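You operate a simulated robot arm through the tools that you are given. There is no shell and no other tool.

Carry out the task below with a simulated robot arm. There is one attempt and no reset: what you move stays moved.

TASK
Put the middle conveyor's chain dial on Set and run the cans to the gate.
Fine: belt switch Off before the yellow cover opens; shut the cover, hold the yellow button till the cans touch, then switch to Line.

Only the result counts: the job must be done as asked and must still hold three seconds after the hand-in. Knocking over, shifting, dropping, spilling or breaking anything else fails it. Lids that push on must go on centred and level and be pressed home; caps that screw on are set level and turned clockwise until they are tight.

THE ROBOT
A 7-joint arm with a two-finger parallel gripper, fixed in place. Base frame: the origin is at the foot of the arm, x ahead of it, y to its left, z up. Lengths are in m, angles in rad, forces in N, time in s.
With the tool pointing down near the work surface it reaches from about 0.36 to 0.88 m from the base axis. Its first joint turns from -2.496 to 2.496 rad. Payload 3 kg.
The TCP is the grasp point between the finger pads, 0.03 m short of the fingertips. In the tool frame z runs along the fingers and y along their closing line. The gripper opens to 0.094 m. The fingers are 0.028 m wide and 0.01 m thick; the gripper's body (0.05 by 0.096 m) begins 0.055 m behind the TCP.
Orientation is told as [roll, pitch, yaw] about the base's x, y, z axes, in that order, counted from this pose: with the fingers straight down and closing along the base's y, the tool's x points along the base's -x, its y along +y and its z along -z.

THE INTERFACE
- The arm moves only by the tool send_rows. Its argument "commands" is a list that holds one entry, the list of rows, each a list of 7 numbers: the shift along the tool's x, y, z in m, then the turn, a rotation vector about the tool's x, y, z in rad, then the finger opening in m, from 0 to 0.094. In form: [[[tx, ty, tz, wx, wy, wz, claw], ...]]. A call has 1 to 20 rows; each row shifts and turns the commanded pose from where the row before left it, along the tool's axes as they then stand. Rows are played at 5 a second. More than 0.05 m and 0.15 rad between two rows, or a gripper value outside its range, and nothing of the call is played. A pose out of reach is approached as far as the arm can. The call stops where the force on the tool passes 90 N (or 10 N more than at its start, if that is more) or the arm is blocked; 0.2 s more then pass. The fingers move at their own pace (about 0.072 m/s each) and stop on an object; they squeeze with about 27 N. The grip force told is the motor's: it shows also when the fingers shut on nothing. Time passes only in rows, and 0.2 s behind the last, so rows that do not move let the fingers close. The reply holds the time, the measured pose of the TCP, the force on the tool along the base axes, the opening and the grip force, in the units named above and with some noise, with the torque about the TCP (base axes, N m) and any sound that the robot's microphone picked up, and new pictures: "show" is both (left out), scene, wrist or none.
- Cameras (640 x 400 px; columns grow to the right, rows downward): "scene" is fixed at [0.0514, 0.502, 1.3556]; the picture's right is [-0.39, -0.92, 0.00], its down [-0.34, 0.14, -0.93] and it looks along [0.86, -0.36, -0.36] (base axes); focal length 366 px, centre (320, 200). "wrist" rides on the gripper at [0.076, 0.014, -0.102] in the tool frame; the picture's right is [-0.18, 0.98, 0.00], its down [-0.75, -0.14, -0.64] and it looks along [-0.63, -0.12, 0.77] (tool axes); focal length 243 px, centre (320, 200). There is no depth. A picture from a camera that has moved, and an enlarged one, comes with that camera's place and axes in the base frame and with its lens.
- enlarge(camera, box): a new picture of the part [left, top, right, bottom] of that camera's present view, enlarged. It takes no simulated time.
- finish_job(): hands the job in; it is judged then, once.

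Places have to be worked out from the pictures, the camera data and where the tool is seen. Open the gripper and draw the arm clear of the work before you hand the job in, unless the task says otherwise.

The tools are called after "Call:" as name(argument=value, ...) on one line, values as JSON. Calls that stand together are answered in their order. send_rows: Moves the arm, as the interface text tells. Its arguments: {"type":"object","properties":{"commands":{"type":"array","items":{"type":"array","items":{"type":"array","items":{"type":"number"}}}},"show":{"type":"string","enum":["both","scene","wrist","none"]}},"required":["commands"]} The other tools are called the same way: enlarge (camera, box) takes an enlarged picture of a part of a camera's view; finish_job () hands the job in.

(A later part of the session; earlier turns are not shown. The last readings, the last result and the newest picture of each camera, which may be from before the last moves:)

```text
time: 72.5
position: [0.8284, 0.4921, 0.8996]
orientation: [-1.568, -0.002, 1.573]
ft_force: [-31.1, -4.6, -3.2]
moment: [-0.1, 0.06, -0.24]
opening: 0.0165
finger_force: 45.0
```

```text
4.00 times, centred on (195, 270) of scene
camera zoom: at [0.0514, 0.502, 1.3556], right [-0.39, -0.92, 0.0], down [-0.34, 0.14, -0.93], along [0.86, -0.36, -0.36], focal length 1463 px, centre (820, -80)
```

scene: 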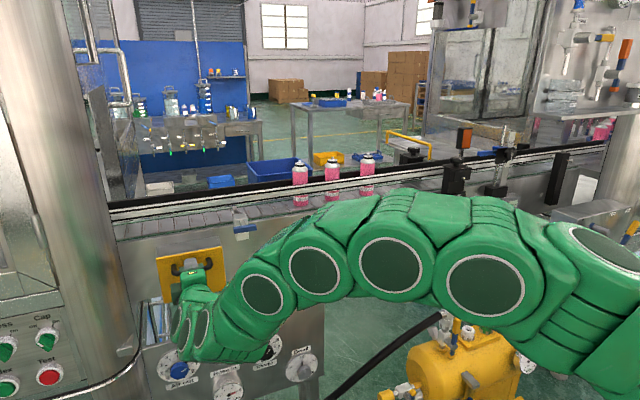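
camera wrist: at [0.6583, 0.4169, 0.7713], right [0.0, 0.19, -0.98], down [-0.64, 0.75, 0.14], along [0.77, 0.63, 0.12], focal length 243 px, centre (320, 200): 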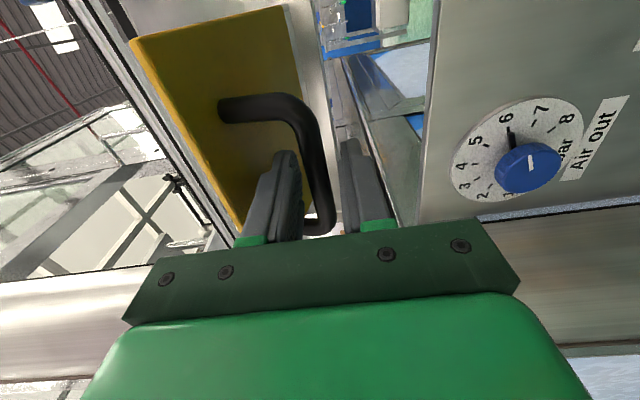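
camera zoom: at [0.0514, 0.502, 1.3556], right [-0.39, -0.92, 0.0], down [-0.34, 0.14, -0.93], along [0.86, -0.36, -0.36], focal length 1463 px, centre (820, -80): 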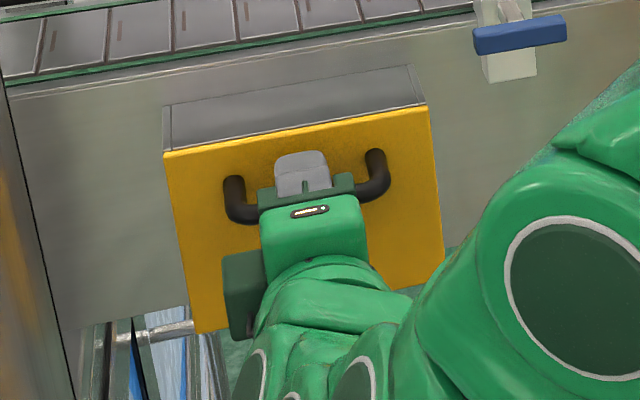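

The cover looks shut, with 31 N pressing it home. I press 1 mm more, then release the handle and retreat.

Call:
send_rows(commands=[[[0, 0, 0.001, 0, 0, 0, 0.0], [0, 0, 0, 0, 0, 0, 0.0], [0, 0, 0, 0, 0, 0, 0.05], [0, 0, 0, 0, 0, 0, 0.05], [0, 0, -0.03, 0, 0, 0, 0.05], [0, 0, -0.04, 0, 0, 0, 0.05], [0, 0, -0.04, 0, 0, 0, 0.05], [0, 0, 0, 0, 0, 0, 0.05]]], show="both")

Call:
enlarge(camera="scene", box=[130, 220, 260, 320])

Call:
enlarge(camera="wrist", box=[240, 20, 480, 220])

```text
time: 74.3
position: [0.7202, 0.4897, 0.8991]
orientation: [-1.571, -0.003, 1.571]
ft_force: [0.0, 0.3, -0.1]
moment: [0.0, 0.05, -0.02]
opening: 0.0497
finger_force: 0.1
camera wrist: at [0.6187, 0.4149, 0.8842], right [0.0, 0.19, -0.98], down [-0.64, 0.75, 0.14], along [0.77, 0.63, 0.12], focal length 243 px, centre (320, 200)
```

scene: 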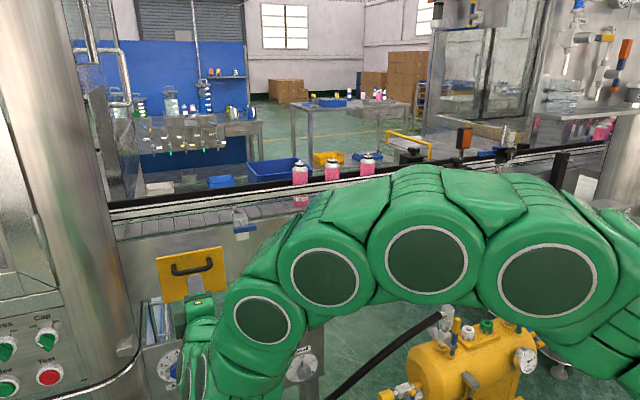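
wrist: 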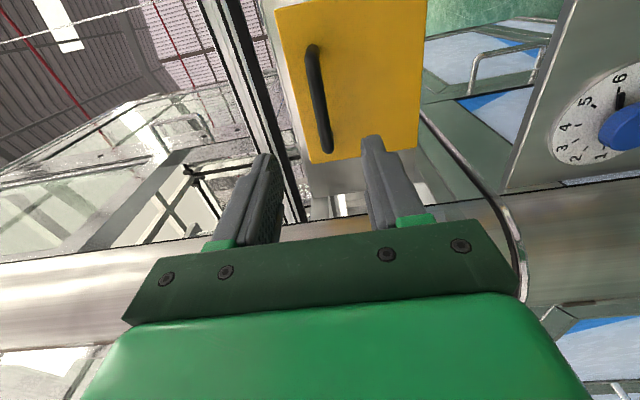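

```text
4.00 times, centred on (195, 270) of scene
camera zoom: at [0.0514, 0.502, 1.3556], right [-0.39, -0.92, 0.0], down [-0.34, 0.14, -0.93], along [0.86, -0.36, -0.36], focal length 1463 px, centre (820, -80)
```

zoom: 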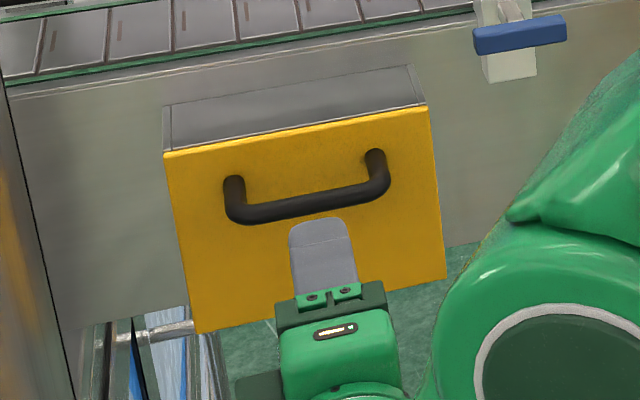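

```text
2.00 times, centred on (360, 120) of wrist
camera zoom: at [0.6187, 0.4149, 0.8842], right [0.0, 0.19, -0.98], down [-0.64, 0.75, 0.14], along [0.77, 0.63, 0.12], focal length 485 px, centre (240, 360)
```

zoom: 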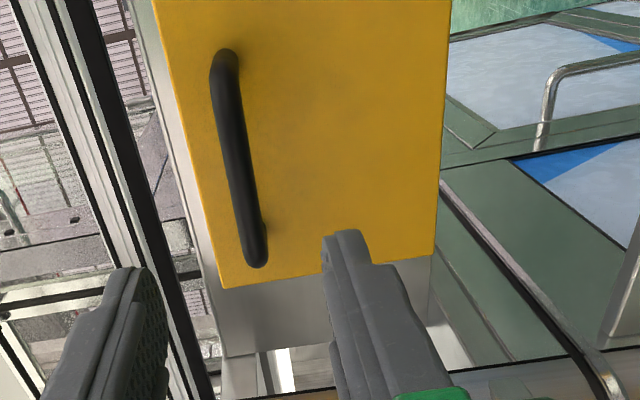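

The cover is shut exactly as at the start. Before inching, I look at the belt, the cans and the gate device to understand which way they will run.

Call:
enlarge(camera="scene", box=[210, 180, 290, 250])

Call:
enlarge(camera="scene", box=[270, 140, 430, 240])

Call:
enlarge(camera="scene", box=[100, 150, 300, 250])

```text
5.71 times, centred on (250, 215) of scene
camera zoom: at [0.0514, 0.502, 1.3556], right [-0.39, -0.92, 0.0], down [-0.34, 0.14, -0.93], along [0.86, -0.36, -0.36], focal length 2090 px, centre (720, 114)
```

zoom: 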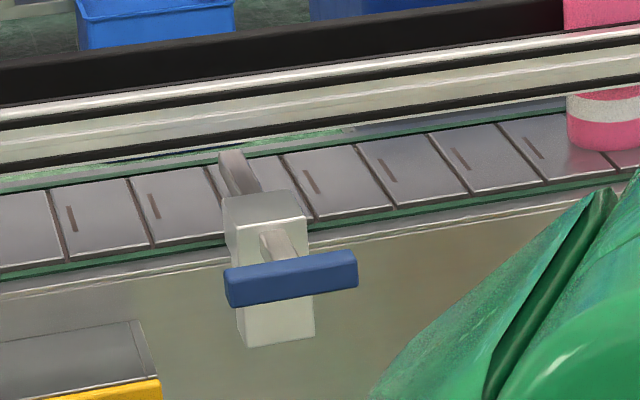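

```text
4.00 times, centred on (350, 190) of scene
camera zoom: at [0.0514, 0.502, 1.3556], right [-0.39, -0.92, 0.0], down [-0.34, 0.14, -0.93], along [0.86, -0.36, -0.36], focal length 1463 px, centre (200, 240)
```

zoom: 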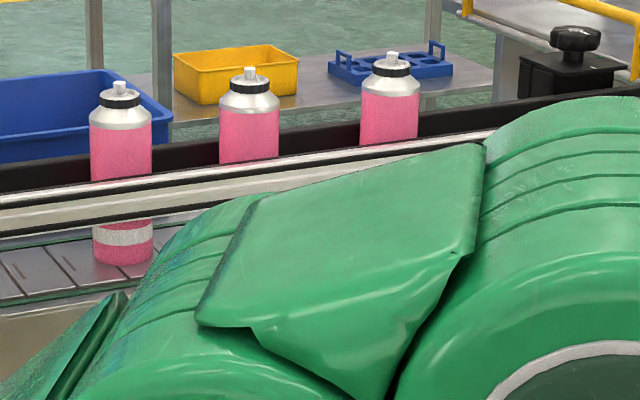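

```text
3.20 times, centred on (200, 200) of scene
camera zoom: at [0.0514, 0.502, 1.3556], right [-0.39, -0.92, 0.0], down [-0.34, 0.14, -0.93], along [0.86, -0.36, -0.36], focal length 1171 px, centre (704, 200)
```

zoom: 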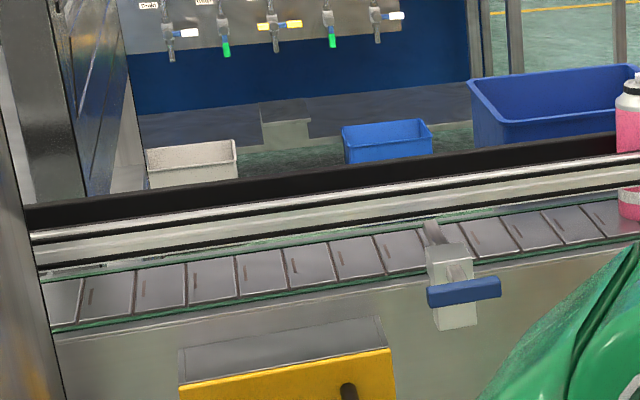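

The gate is the stop block with the blue lever at about y ≈ 0.35, left of the cans. I now travel right, clear of everything at x ≈ 0.70, to stand in front of the Inch button with the fingers closed.

Call:
send_rows(commands=[[[0, 0, -0.02, 0, 0, 0, 0.03], [0.045, 0.002, 0, 0, 0, 0, 0.0], [0.045, 0.002, 0, 0, 0, 0, 0.0], [0.045, 0.002, 0, 0, 0, 0, 0.0], [0.045, 0.002, 0, 0, 0, 0, 0.0], [0.045, 0.002, 0, 0, 0, 0, 0.0], [0.045, 0.002, 0, 0, 0, 0, 0.0], [0.045, 0.002, 0, 0, 0, 0, 0.0], [0.045, 0.002, 0, 0, 0, 0, 0.0], [0.045, 0.002, 0, 0, 0, 0, 0.0], [0.045, 0.002, 0, 0, 0, 0, 0.0], [0.045, 0.002, 0, 0, 0, 0, 0.0], [0, 0, 0, 0, 0, 0, 0.0]]], show="both")

```text
time: 77.1
position: [0.7058, 0.0645, 0.8745]
orientation: [-1.574, -0.004, 1.569]
ft_force: [-0.5, -0.4, 0.4]
moment: [-0.02, 0.01, 0.03]
opening: 0.0
finger_force: 27.0
out of reach, approached as far as the arm can: row 11, 12
camera wrist: at [0.604, -0.0108, 0.8594], right [0.0, 0.19, -0.98], down [-0.64, 0.75, 0.14], along [0.77, 0.63, 0.12], focal length 243 px, centre (320, 200)
```

scene: 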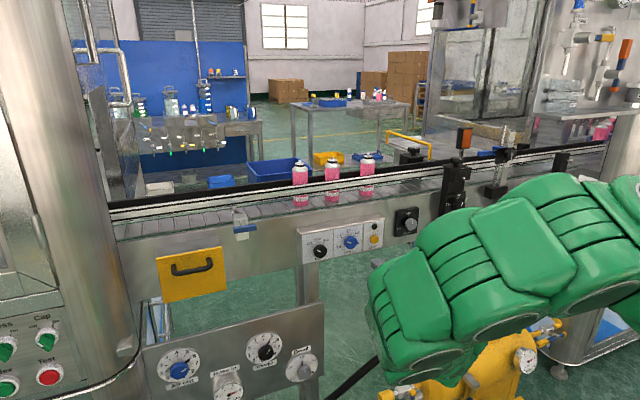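
wrist: 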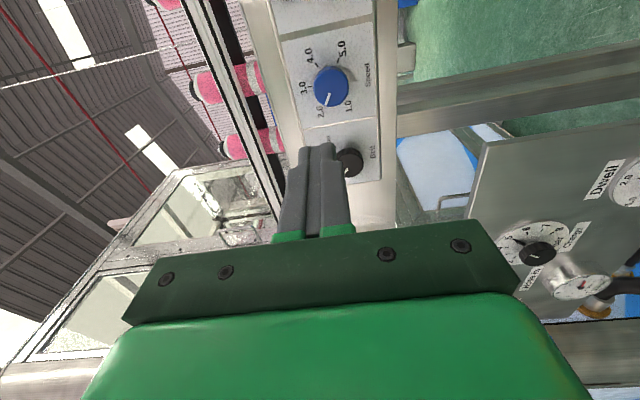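

The arm is at a limit near x ≈ 0.70 there; I check the belt knob in the clear scene view and then move forward to x ≈ 0.78 while shifting right.

Call:
enlarge(camera="scene", box=[290, 205, 420, 275])

Call:
send_rows(commands=[[[0, 0, 0.03, 0, 0, 0, 0.0], [0, 0, 0.03, 0, 0, 0, 0.0], [0.02, 0, 0.01, 0, 0, 0, 0.0], [0.025, 0, 0, 0, 0, 0, 0.0], [0.025, 0, 0, 0, 0, 0, 0.0], [0, 0, 0, 0, 0, 0, 0.0]]], show="both")

Call:
enlarge(camera="wrist", box=[220, 50, 420, 210])

```text
4.92 times, centred on (355, 240) of scene
camera zoom: at [0.0514, 0.502, 1.3556], right [-0.39, -0.92, 0.0], down [-0.34, 0.14, -0.93], along [0.86, -0.36, -0.36], focal length 1801 px, centre (148, 3)
```

zoom: 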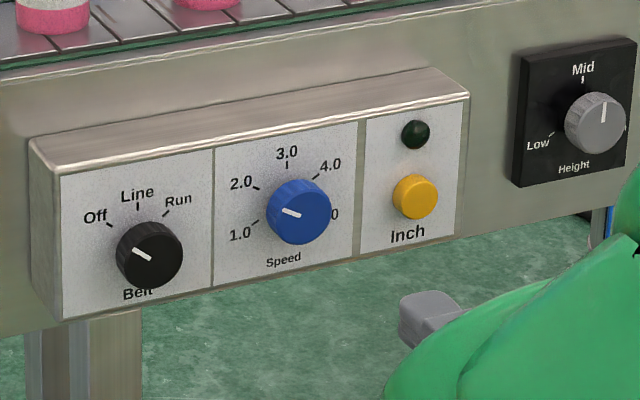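

```text
time: 78.5
position: [0.7753, -0.0041, 0.8767]
orientation: [-1.571, -0.004, 1.571]
ft_force: [-0.2, 0.2, 0.3]
moment: [-0.04, 0.04, 0.01]
opening: 0.0001
finger_force: 27.1
camera wrist: at [0.6733, -0.0792, 0.86], right [0.0, 0.19, -0.98], down [-0.64, 0.75, 0.14], along [0.77, 0.63, 0.12], focal length 243 px, centre (320, 200)
```

scene: 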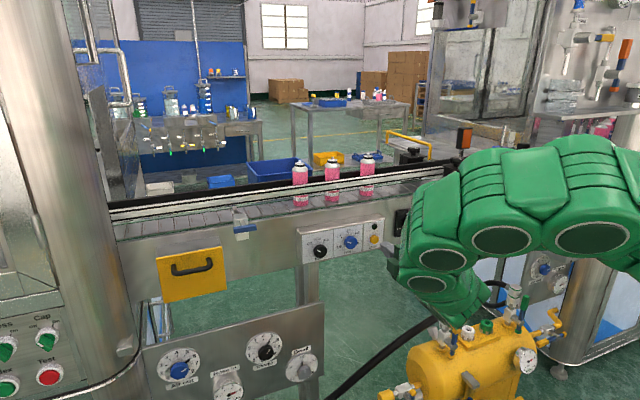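
wrist: 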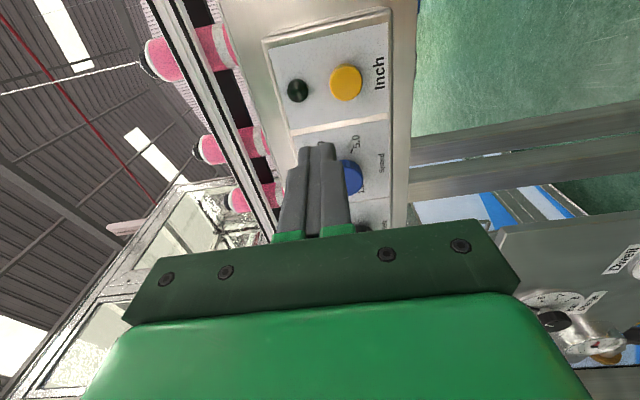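

```text
2.50 times, centred on (320, 130) of wrist
camera zoom: at [0.6733, -0.0792, 0.86], right [0.0, 0.19, -0.98], down [-0.64, 0.75, 0.14], along [0.77, 0.63, 0.12], focal length 606 px, centre (320, 375)
```

zoom: 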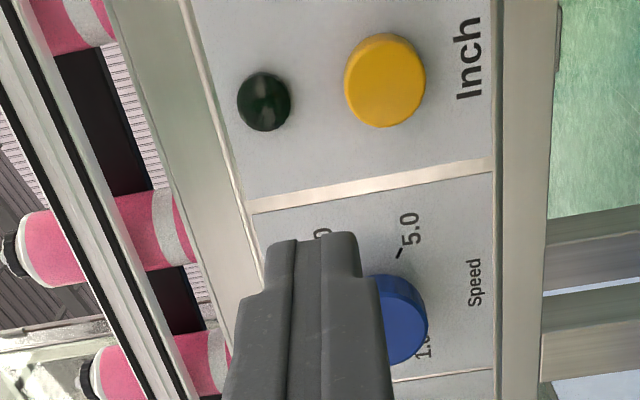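

Belt reads Off. The Inch button face is at about (0.863, −0.028, 0.850), 0.026 m wide; I align the closed fingertips with it and approach to about 1 cm away.

Call:
send_rows(commands=[[[0.012, 0.0135, 0, 0, 0, 0, 0.0], [0.012, 0.0135, 0, 0, 0, 0, 0.0], [0, 0, 0.02, 0, 0, 0, 0.0], [0, 0, 0.02, 0, 0, 0, 0.0], [0, 0, 0, 0, 0, 0, 0.0]]], show="both")

Call:
enlarge(camera="wrist", box=[220, 70, 420, 230])

Call:
enlarge(camera="scene", box=[200, 150, 420, 270])

```text
time: 79.7
position: [0.8161, -0.0267, 0.848]
orientation: [-1.57, -0.002, 1.572]
ft_force: [-0.6, 0.2, -0.6]
moment: [0.02, -0.02, 0.01]
opening: 0.0001
finger_force: 27.2
camera wrist: at [0.7132, -0.1027, 0.8334], right [0.0, 0.19, -0.98], down [-0.64, 0.75, 0.14], along [0.77, 0.63, 0.12], focal length 243 px, centre (320, 200)
```

scene: 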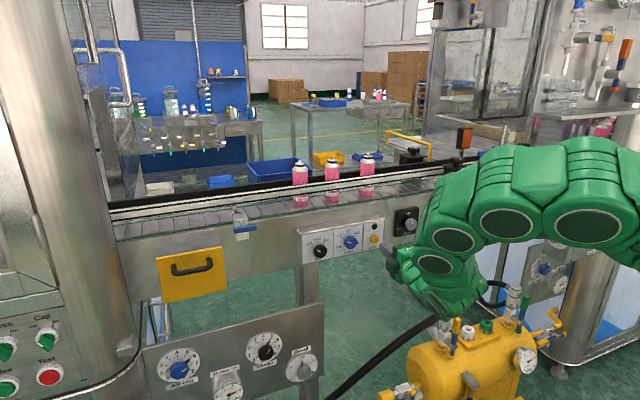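
wrist: 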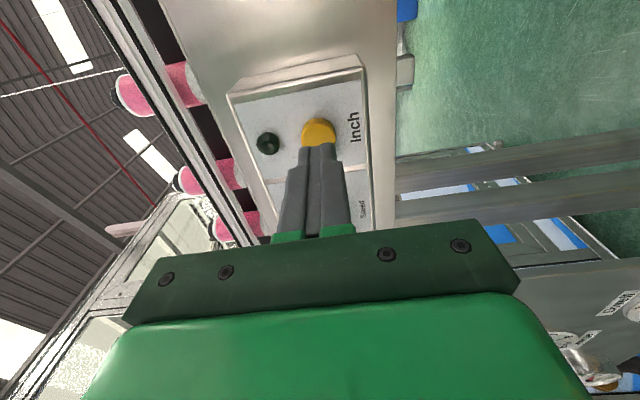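

```text
2.50 times, centred on (320, 150) of wrist
camera zoom: at [0.7132, -0.1027, 0.8334], right [0.0, 0.19, -0.98], down [-0.64, 0.75, 0.14], along [0.77, 0.63, 0.12], focal length 606 px, centre (320, 325)
```

zoom: 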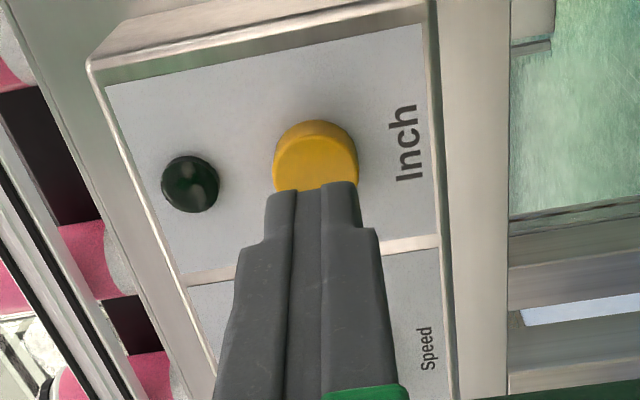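

```text
2.91 times, centred on (310, 210) of scene
camera zoom: at [0.0514, 0.502, 1.3556], right [-0.39, -0.92, 0.0], down [-0.34, 0.14, -0.93], along [0.86, -0.36, -0.36], focal length 1064 px, centre (349, 171)
```

zoom: 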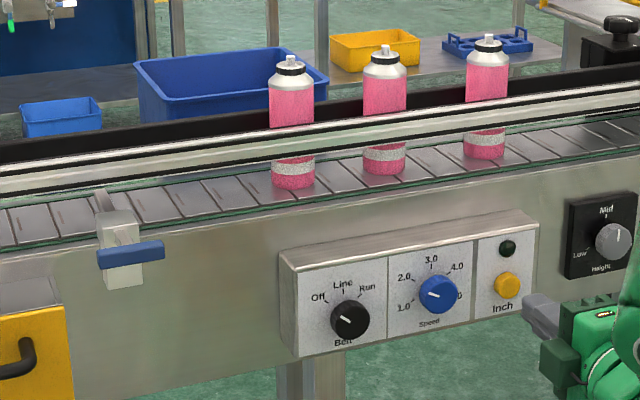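

The fingertips are lined up with the yellow button, the cans are visible, and the gate is on the left. I creep forward until light contact.

Call:
send_rows(commands=[[[0, 0, 0.005, 0, 0, 0, 0.0], [0, 0, 0.005, 0, 0, 0, 0.0], [0, 0, 0.003, 0, 0, 0, 0.0]]], show="wrist")

Call:
enlarge(camera="wrist", box=[220, 70, 420, 230])

```text
time: 80.5
position: [0.828, -0.0282, 0.8484]
orientation: [-1.571, -0.003, 1.571]
ft_force: [-0.1, 0.1, 1.1]
moment: [0.01, -0.02, -0.01]
opening: 0.0
finger_force: 26.7
camera wrist: at [0.7256, -0.1026, 0.8332], right [0.0, 0.19, -0.98], down [-0.64, 0.75, 0.14], along [0.77, 0.63, 0.12], focal length 243 px, centre (320, 200)
```

wrist: 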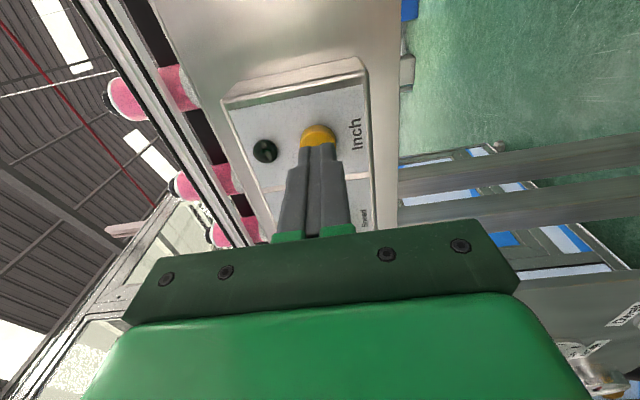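

```text
2.50 times, centred on (320, 150) of wrist
camera zoom: at [0.7256, -0.1026, 0.8332], right [0.0, 0.19, -0.98], down [-0.64, 0.75, 0.14], along [0.77, 0.63, 0.12], focal length 606 px, centre (320, 325)
```

zoom: 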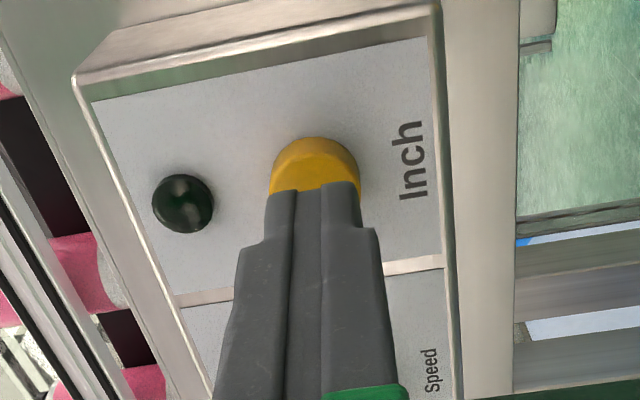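

No contact yet at x ≈ 0.858. I continue in 2 mm steps and watch for the force.

Call:
send_rows(commands=[[[0, 0, 0.002, 0, 0, 0, 0.0], [0, 0, 0.002, 0, 0, 0, 0.0], [0, 0, 0.002, 0, 0, 0, 0.0]]], show="scene")

```text
time: 81.3
position: [0.8338, -0.028, 0.8466]
orientation: [-1.572, -0.004, 1.569]
ft_force: [0.8, 0.1, -0.3]
moment: [0.01, 0.01, 0.01]
opening: 0.0001
finger_force: 26.8
```

scene: 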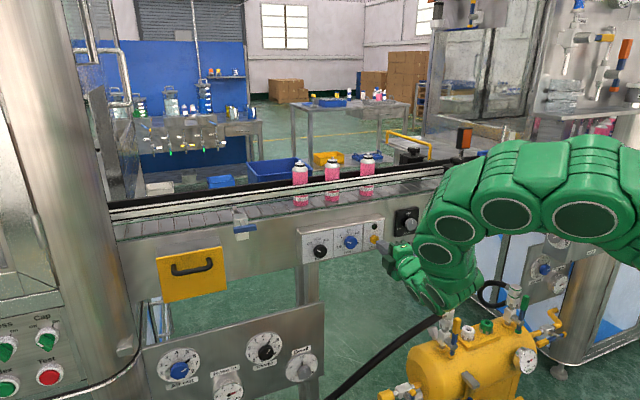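

Still nothing at x ≈ 0.864; I continue with a few more small steps.

Call:
send_rows(commands=[[[0, 0, 0.002, 0, 0, 0, 0.0], [0, 0, 0.002, 0, 0, 0, 0.0]]], show="wrist")

Call:
enlarge(camera="wrist", box=[220, 70, 420, 230])

Call:
enlarge(camera="scene", box=[280, 150, 440, 270])

```text
time: 81.9
position: [0.8382, -0.0276, 0.8484]
orientation: [-1.571, -0.004, 1.571]
ft_force: [0.1, -0.4, 0.4]
moment: [0.0, -0.02, 0.01]
opening: 0.0001
finger_force: 26.6
camera wrist: at [0.7356, -0.1028, 0.8324], right [0.0, 0.19, -0.98], down [-0.64, 0.75, 0.14], along [0.77, 0.63, 0.12], focal length 243 px, centre (320, 200)
```

wrist: 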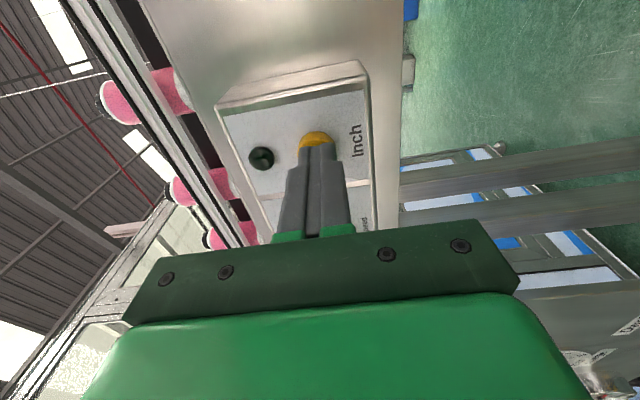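

```text
2.50 times, centred on (320, 150) of wrist
camera zoom: at [0.7356, -0.1028, 0.8324], right [0.0, 0.19, -0.98], down [-0.64, 0.75, 0.14], along [0.77, 0.63, 0.12], focal length 606 px, centre (320, 325)
```

zoom: 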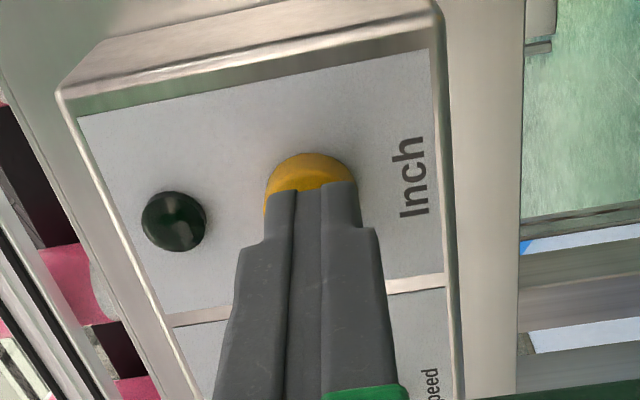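

```text
3.33 times, centred on (360, 210) of scene
camera zoom: at [0.0514, 0.502, 1.3556], right [-0.39, -0.92, 0.0], down [-0.34, 0.14, -0.93], along [0.86, -0.36, -0.36], focal length 1219 px, centre (187, 167)
```

zoom: 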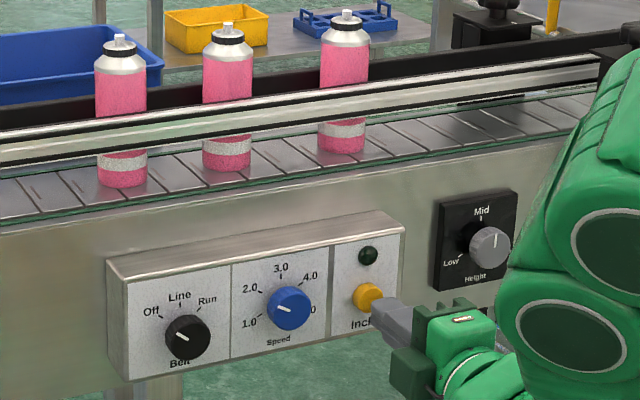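

The button face is still about 1 cm beyond the tips (x ≈ 0.88). I raise by 2 mm and keep creeping forward.

Call:
send_rows(commands=[[[0, -0.002, 0.002, 0, 0, 0, 0.0], [0, 0, 0.002, 0, 0, 0, 0.0], [0, 0, 0.002, 0, 0, 0, 0.0]]], show="scene")

```text
time: 82.7
position: [0.8441, -0.0291, 0.8487]
orientation: [-1.57, -0.003, 1.57]
ft_force: [0.6, 0.2, 0.0]
moment: [-0.03, 0.02, 0.01]
opening: 0.0
finger_force: 27.0
```

scene: 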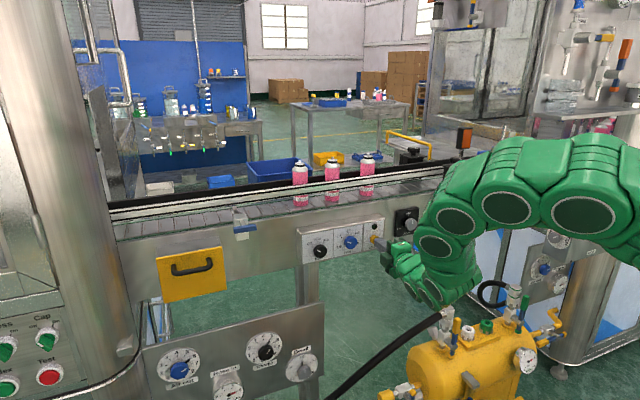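

No contact yet at x ≈ 0.874; a couple more small steps, watching the force and the cans.

Call:
send_rows(commands=[[[0, 0, 0.002, 0, 0, 0, 0.0], [0, 0, 0.002, 0, 0, 0, 0.0]]], show="scene")

Call:
enlarge(camera="scene", box=[280, 150, 440, 270])

```text
time: 83.3
position: [0.8482, -0.027, 0.8494]
orientation: [-1.571, -0.002, 1.568]
ft_force: [-2.2, -2.5, -0.8]
moment: [0.03, 0.0, -0.06]
opening: 0.0
finger_force: 26.8
```

scene: 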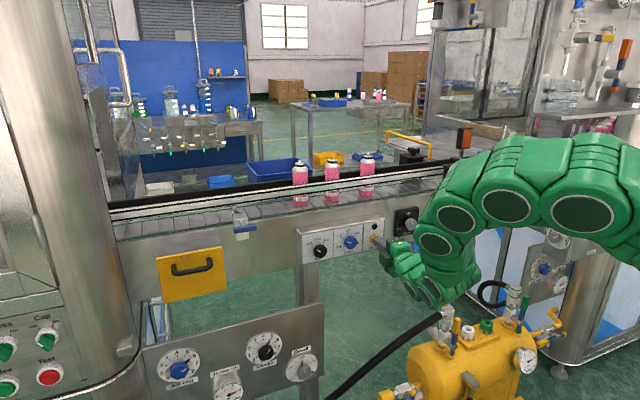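

```text
3.33 times, centred on (360, 210) of scene
camera zoom: at [0.0514, 0.502, 1.3556], right [-0.39, -0.92, 0.0], down [-0.34, 0.14, -0.93], along [0.86, -0.36, -0.36], focal length 1219 px, centre (187, 167)
```

zoom: 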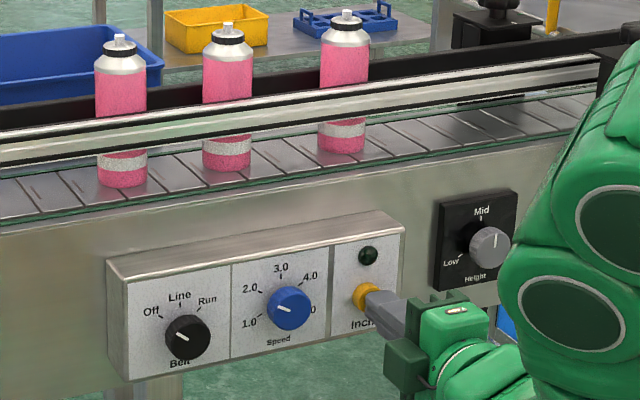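

Light contact (about −2 N) at x ≈ 0.878. I press 2 mm further and check whether the lamp lights and the cans move.

Call:
send_rows(commands=[[[0, 0, 0.002, 0, 0, 0, 0.0]]], show="scene")

Call:
enlarge(camera="scene", box=[200, 150, 420, 270])

```text
time: 83.7
position: [0.8499, -0.0278, 0.851]
orientation: [-1.571, -0.003, 1.572]
ft_force: [-2.3, -1.5, -0.1]
moment: [0.02, -0.03, 0.01]
opening: 0.0
finger_force: 27.1
heard: click
```

scene: 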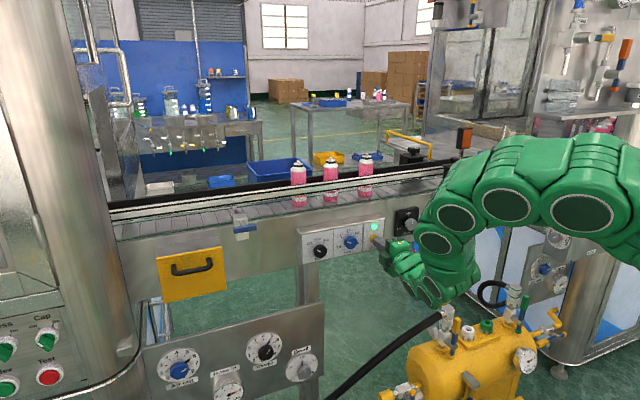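

```text
2.91 times, centred on (310, 210) of scene
camera zoom: at [0.0514, 0.502, 1.3556], right [-0.39, -0.92, 0.0], down [-0.34, 0.14, -0.93], along [0.86, -0.36, -0.36], focal length 1064 px, centre (349, 171)
```

zoom: 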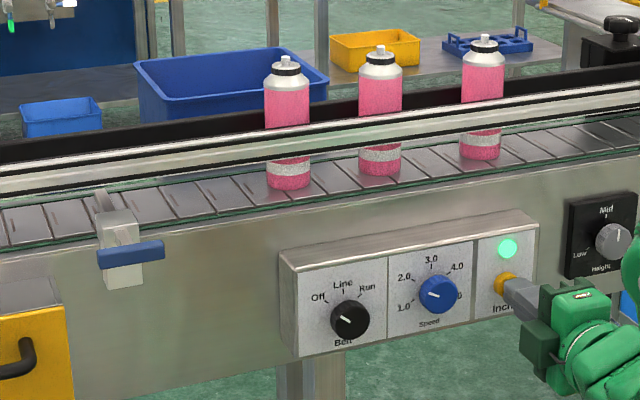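

The button clicked, the lamp turned green and the cans are moving left toward the gate. I hold it, with 1 mm more pressure for safety, and measure their speed.

Call:
send_rows(commands=[[[0, 0, 0.001, 0, 0, 0, 0.0], [0, 0, 0, 0, 0, 0, 0.0], [0, 0, 0, 0, 0, 0, 0.0], [0, 0, 0, 0, 0, 0, 0.0], [0, 0, 0, 0, 0, 0, 0.0]]], show="scene")

Call:
enlarge(camera="scene", box=[200, 150, 420, 270])

```text
time: 84.9
position: [0.851, -0.0258, 0.8483]
orientation: [-1.571, -0.003, 1.57]
ft_force: [-2.5, 1.3, 0.0]
moment: [-0.05, -0.01, 0.02]
opening: 0.0
finger_force: 26.9
```

scene: 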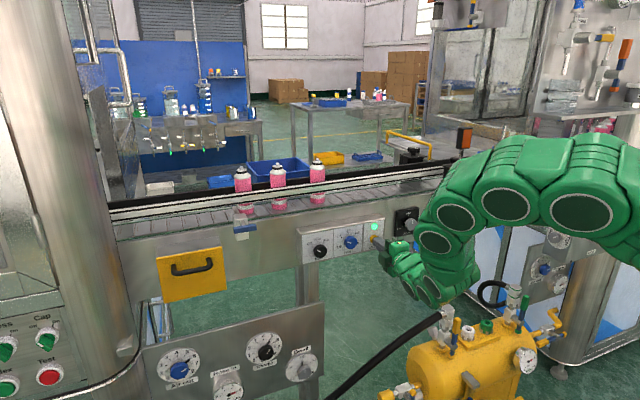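

```text
2.91 times, centred on (310, 210) of scene
camera zoom: at [0.0514, 0.502, 1.3556], right [-0.39, -0.92, 0.0], down [-0.34, 0.14, -0.93], along [0.86, -0.36, -0.36], focal length 1064 px, centre (349, 171)
```

zoom: 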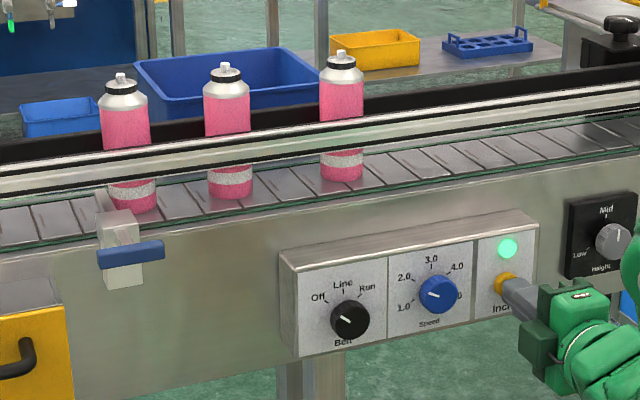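

They move quickly: the first can is just reaching the gate, with the others about one can apart. I hold for a short moment more and look again.

Call:
send_rows(commands=[[[0, 0, 0, 0, 0, 0, 0.0], [0, 0, 0, 0, 0, 0, 0.0]]], show="scene")

Call:
enlarge(camera="scene", box=[200, 150, 420, 270])

```text
time: 85.5
position: [0.8506, -0.0273, 0.848]
orientation: [-1.572, -0.003, 1.57]
ft_force: [-2.9, 2.3, 0.9]
moment: [0.01, -0.02, 0.01]
opening: 0.0
finger_force: 26.9
```

scene: 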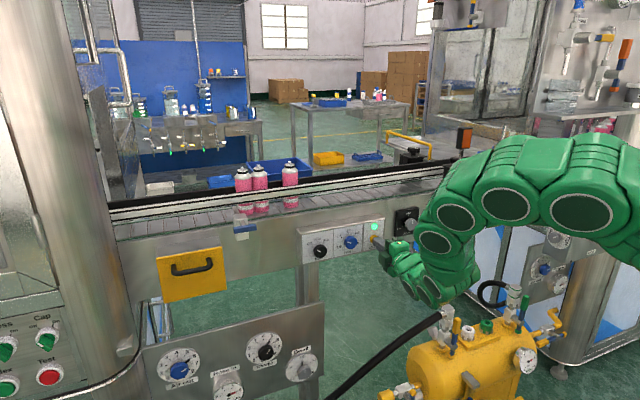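

```text
2.91 times, centred on (310, 210) of scene
camera zoom: at [0.0514, 0.502, 1.3556], right [-0.39, -0.92, 0.0], down [-0.34, 0.14, -0.93], along [0.86, -0.36, -0.36], focal length 1064 px, centre (349, 171)
```

zoom: 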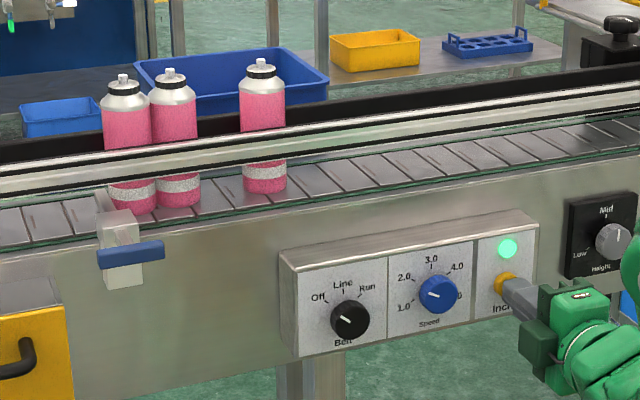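

The first two cans touch at the gate and the third needs about 0.3 s more. I hold for one more row.

Call:
send_rows(commands=[[[0, 0, 0, 0, 0, 0, 0.0]]], show="scene")

Call:
enlarge(camera="scene", box=[210, 150, 330, 240])

```text
time: 85.9
position: [0.8518, -0.026, 0.8478]
orientation: [-1.568, -0.003, 1.571]
ft_force: [-2.5, 1.1, -1.7]
moment: [-0.03, 0.02, 0.06]
opening: 0.0
finger_force: 26.6
```

scene: 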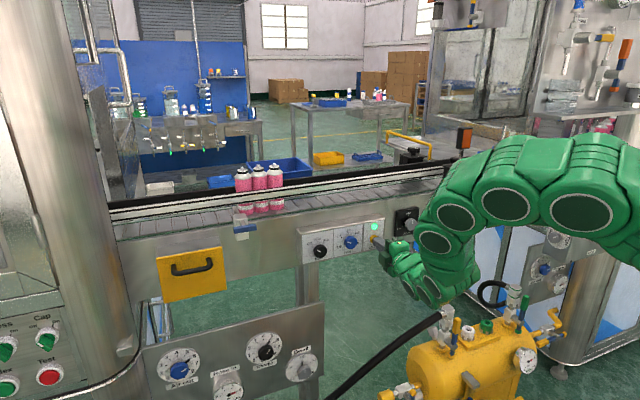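

```text
4.44 times, centred on (270, 195) of scene
camera zoom: at [0.0514, 0.502, 1.3556], right [-0.39, -0.92, 0.0], down [-0.34, 0.14, -0.93], along [0.86, -0.36, -0.36], focal length 1626 px, centre (542, 222)
```

zoom: 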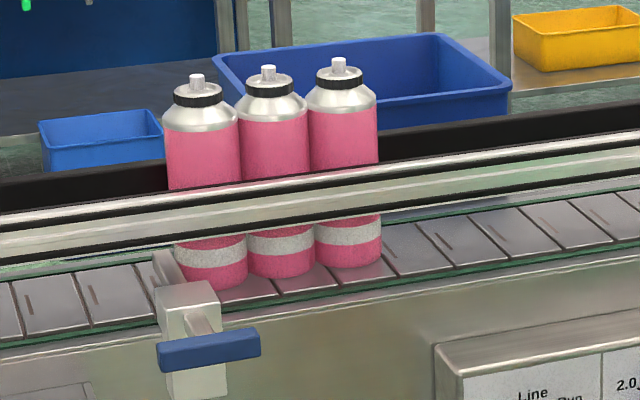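

All three cans touch at the gate. I release the button at once by drawing straight back.

Call:
send_rows(commands=[[[0, 0, -0.01, 0, 0, 0, 0.0], [0, 0, -0.03, 0, 0, 0, 0.0], [0, 0, -0.03, 0, 0, 0, 0.0], [0, 0, 0, 0, 0, 0, 0.0]]], show="both")

Call:
enlarge(camera="scene", box=[210, 150, 410, 270])

```text
time: 86.9
position: [0.7822, -0.0274, 0.8493]
orientation: [-1.571, -0.004, 1.571]
ft_force: [-0.5, 0.2, -0.1]
moment: [-0.04, 0.02, -0.01]
opening: 0.0001
finger_force: 26.8
camera wrist: at [0.6797, -0.1025, 0.8349], right [0.0, 0.19, -0.98], down [-0.64, 0.75, 0.14], along [0.77, 0.63, 0.12], focal length 243 px, centre (320, 200)
```

scene: 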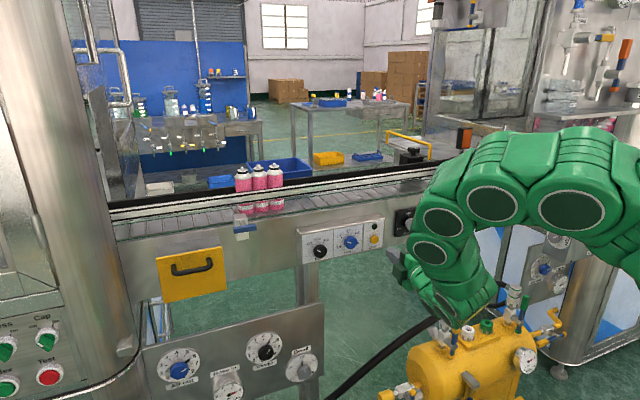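
wrist: 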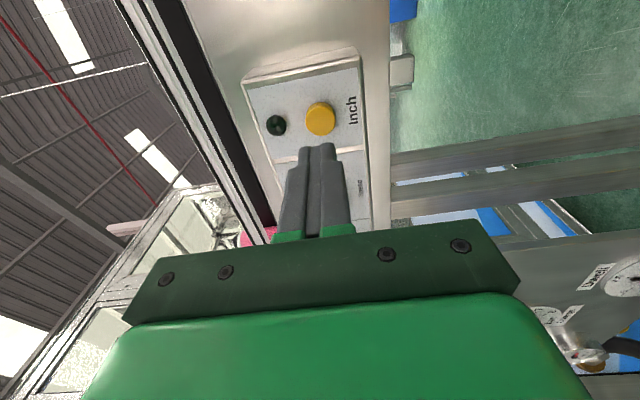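

```text
3.20 times, centred on (310, 210) of scene
camera zoom: at [0.0514, 0.502, 1.3556], right [-0.39, -0.92, 0.0], down [-0.34, 0.14, -0.93], along [0.86, -0.36, -0.36], focal length 1171 px, centre (352, 168)
```

zoom: 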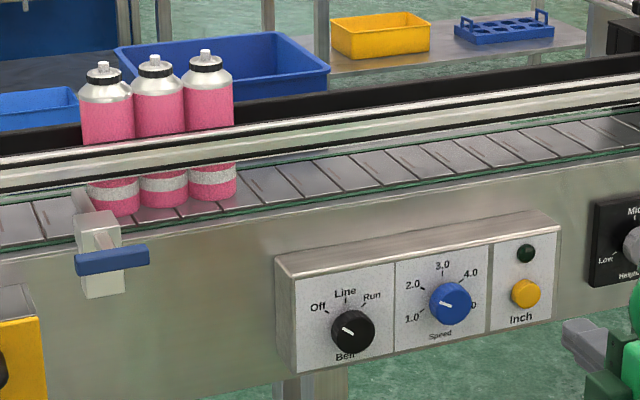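

The lamp is out and the cans stand together at the gate. Now I go back to the belt knob, rolled as at the end of the Off turn, so I can turn it clockwise to Line.

Call:
send_rows(commands=[[[-0.0445, -0.0015, 0, 0, 0, 0, 0.0], [-0.0445, -0.0015, 0, 0, 0, 0, 0.0], [-0.0445, -0.0015, 0, 0, 0, 0, 0.0], [-0.0445, -0.0015, 0, 0, 0, 0, 0.0], [0, 0, 0, 0, 0, -0.1309, 0.03], [0, 0, 0, 0, 0, -0.1309, 0.05], [0, 0, 0, 0, 0, -0.1309, 0.06], [0, 0, 0, 0, 0, -0.1309, 0.07], [0, 0, 0, 0, 0, -0.1309, 0.07], [0, 0, 0, 0, 0, -0.1309, 0.07], [0, 0, 0, 0, 0, 0, 0.07]]], show="both")

Call:
enlarge(camera="wrist", box=[220, 50, 420, 210])

```text
time: 89.3
position: [0.7826, 0.1503, 0.8547]
orientation: [-1.57, 0.785, 1.572]
ft_force: [-0.7, 0.4, 0.5]
moment: [0.0, -0.01, -0.03]
opening: 0.0702
finger_force: 0.0
camera wrist: at [0.6794, 0.0871, 0.8989], right [0.0, -0.56, -0.83], down [-0.64, 0.63, -0.43], along [0.77, 0.53, -0.36], focal length 243 px, centre (320, 200)
```

scene: 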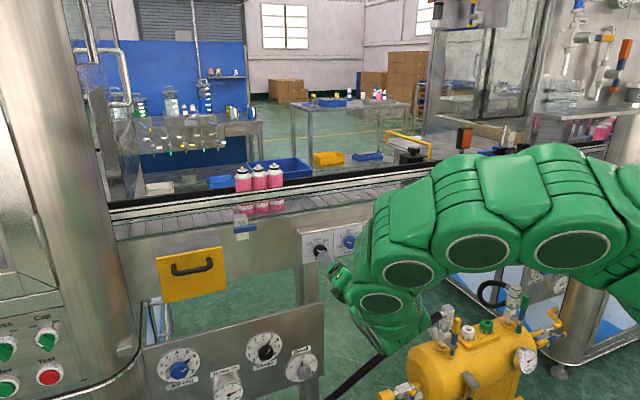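
wrist: 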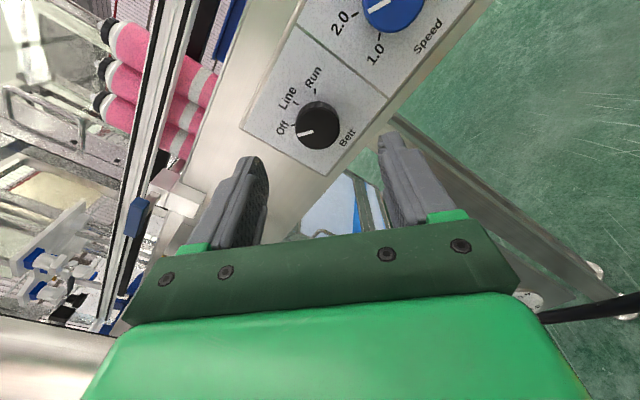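

```text
2.50 times, centred on (320, 130) of wrist
camera zoom: at [0.6794, 0.0871, 0.8989], right [0.0, -0.56, -0.83], down [-0.64, 0.63, -0.43], along [0.77, 0.53, -0.36], focal length 606 px, centre (320, 375)
```

zoom: 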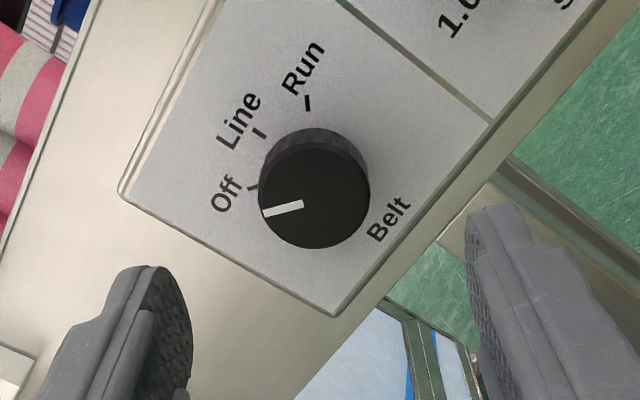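

The knob is nearly on axis and still at Off. I correct 2 mm, advance so the tips reach x ≈ 0.876 around the knob, and look.

Call:
send_rows(commands=[[[0, -0.0018, 0.02, 0, 0, 0, 0.07], [0, 0, 0.02, 0, 0, 0, 0.07], [0, 0, 0.012, 0, 0, 0, 0.07], [0, 0, 0.01, 0, 0, 0, 0.07], [0, 0, 0, 0, 0, 0, 0.07]]], show="wrist")

Call:
enlarge(camera="wrist", box=[220, 80, 420, 240])

```text
time: 90.5
position: [0.8429, 0.1542, 0.8564]
orientation: [-1.571, 0.784, 1.572]
ft_force: [-0.1, -0.2, 0.7]
moment: [-0.01, 0.02, 0.03]
opening: 0.0699
finger_force: 0.1
camera wrist: at [0.7411, 0.0902, 0.9005], right [0.0, -0.56, -0.83], down [-0.64, 0.63, -0.43], along [0.77, 0.53, -0.36], focal length 243 px, centre (320, 200)
```

wrist: 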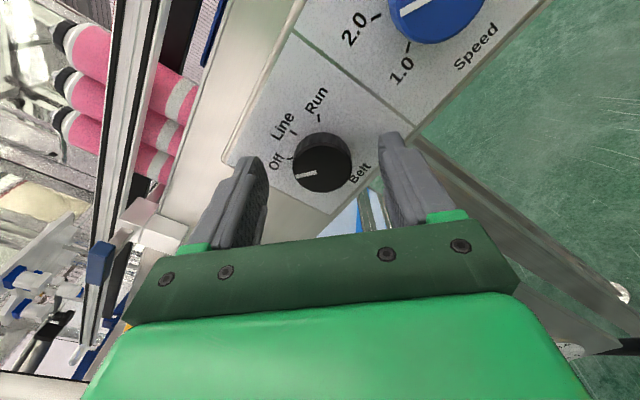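

```text
2.50 times, centred on (320, 160) of wrist
camera zoom: at [0.7411, 0.0902, 0.9005], right [0.0, -0.56, -0.83], down [-0.64, 0.63, -0.43], along [0.77, 0.53, -0.36], focal length 606 px, centre (320, 300)
```

zoom: 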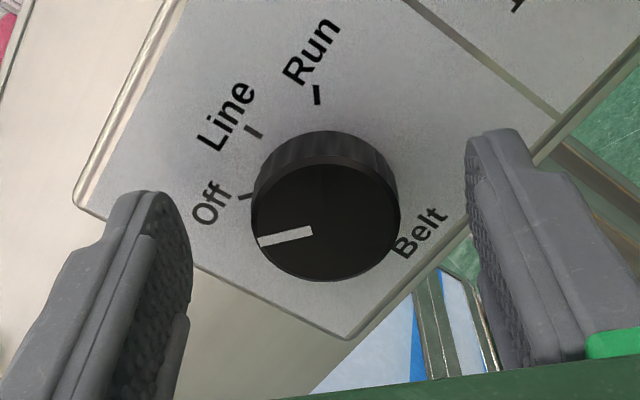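

Aligned within about 1.5 mm. I correct, go 5 mm deeper, grip the knob and turn it clockwise 45° to Line.

Call:
send_rows(commands=[[[0, 0.0012, 0.005, 0, 0, 0, 0.07], [0, 0, 0, 0, 0, 0, 0.05], [0, 0, 0, 0, 0, 0, 0.03], [0, 0, 0, 0, 0, 0, 0.02], [0, 0, 0, 0, 0, 0, 0.02]]], show="none")

```text
time: 91.7
position: [0.8485, 0.1527, 0.8564]
orientation: [-1.572, 0.782, 1.57]
ft_force: [3.3, 3.3, 9.1]
moment: [0.09, -0.2, -0.15]
opening: 0.0352
finger_force: 44.9
```

The knob is gripped (0.035 m) with small side load. I turn it clockwise by 0.785 rad.

Call:
send_rows(commands=[[[0, 0, 0, 0, 0, 0.0785, 0.02], [0, 0, 0, 0, 0, 0.0785, 0.02], [0, 0, 0, 0, 0, 0.0785, 0.02], [0, 0, 0, 0, 0, 0.0785, 0.02], [0, 0, 0, 0, 0, 0.0785, 0.02], [0, 0, 0, 0, 0, 0.0785, 0.02], [0, 0, 0, 0, 0, 0.0785, 0.02], [0, 0, 0, 0, 0, 0.0785, 0.02], [0, 0, 0, 0, 0, 0.0785, 0.02], [0, 0, 0, 0, 0, 0.0785, 0.02], [0, 0, 0, 0, 0, 0, 0.02]]], show="both")

Call:
enlarge(camera="wrist", box=[220, 80, 420, 240])

Call:
enlarge(camera="scene", box=[210, 150, 410, 270])

```text
time: 94.1
position: [0.8469, 0.1512, 0.8536]
orientation: [-1.568, -0.004, 1.571]
ft_force: [-28.2, 3.6, -10.0]
moment: [0.0, -0.02, 0.2]
opening: 0.0354
finger_force: 45.6
camera wrist: at [0.7456, 0.076, 0.8402], right [0.0, 0.19, -0.98], down [-0.64, 0.75, 0.15], along [0.77, 0.63, 0.12], focal length 243 px, centre (320, 200)
```

scene: 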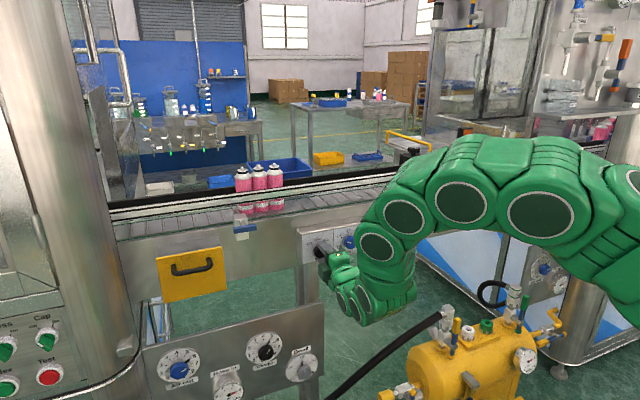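
wrist: 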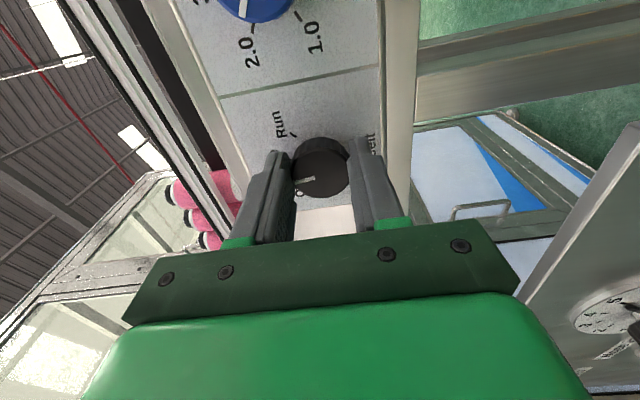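

```text
2.50 times, centred on (320, 160) of wrist
camera zoom: at [0.7456, 0.076, 0.8402], right [0.0, 0.19, -0.98], down [-0.64, 0.75, 0.15], along [0.77, 0.63, 0.12], focal length 606 px, centre (320, 300)
```

zoom: 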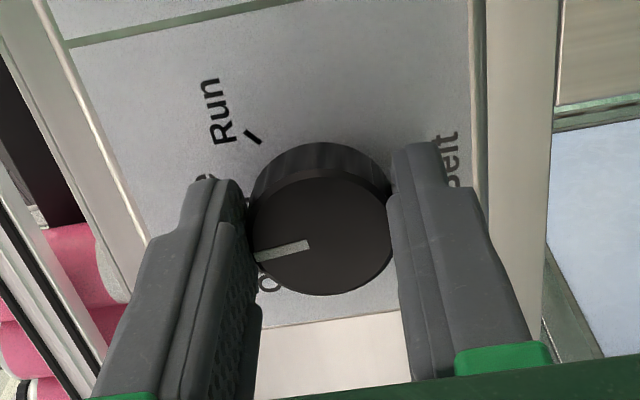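

```text
3.20 times, centred on (310, 210) of scene
camera zoom: at [0.0514, 0.502, 1.3556], right [-0.39, -0.92, 0.0], down [-0.34, 0.14, -0.93], along [0.86, -0.36, -0.36], focal length 1171 px, centre (352, 168)
```

zoom: 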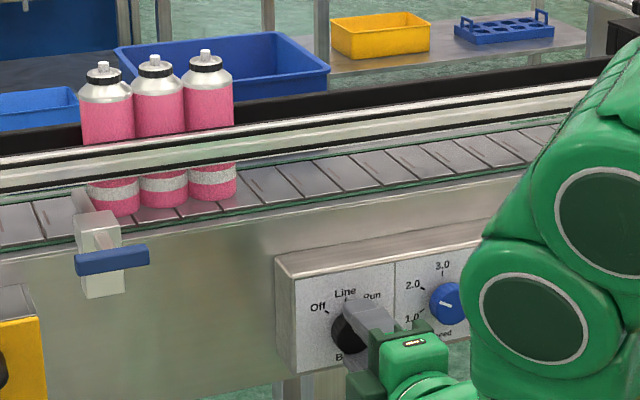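

By my measurement the pointer is about 5–6° short of where Line was at the start, so I turn another 0.1 rad clockwise, then release and look.

Call:
send_rows(commands=[[[0, 0, 0, 0, 0, 0.05, 0.02], [0, 0, 0, 0, 0, 0.05, 0.02], [0, 0, 0, 0, 0, 0, 0.02]]], show="wrist")

Call:
enlarge(camera="wrist", box=[240, 90, 400, 210])

```text
time: 94.9
position: [0.8474, 0.1504, 0.8541]
orientation: [-1.568, -0.102, 1.571]
ft_force: [-1.4, 4.1, -31.4]
moment: [-0.09, 0.55, -0.13]
opening: 0.0353
finger_force: 44.3
camera wrist: at [0.7456, 0.0779, 0.8325], right [0.0, 0.28, -0.96], down [-0.64, 0.74, 0.22], along [0.77, 0.62, 0.18], focal length 243 px, centre (320, 200)
```

wrist: 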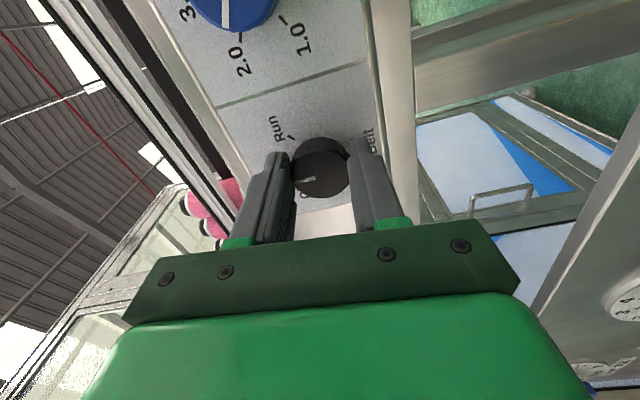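

```text
3.33 times, centred on (320, 150) of wrist
camera zoom: at [0.7456, 0.0779, 0.8325], right [0.0, 0.28, -0.96], down [-0.64, 0.74, 0.22], along [0.77, 0.62, 0.18], focal length 809 px, centre (320, 367)
```

zoom: 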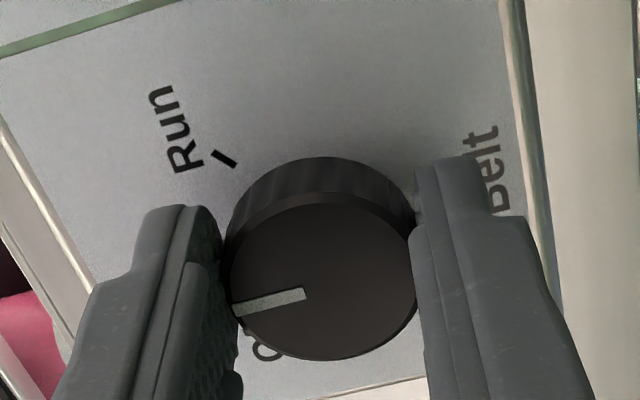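

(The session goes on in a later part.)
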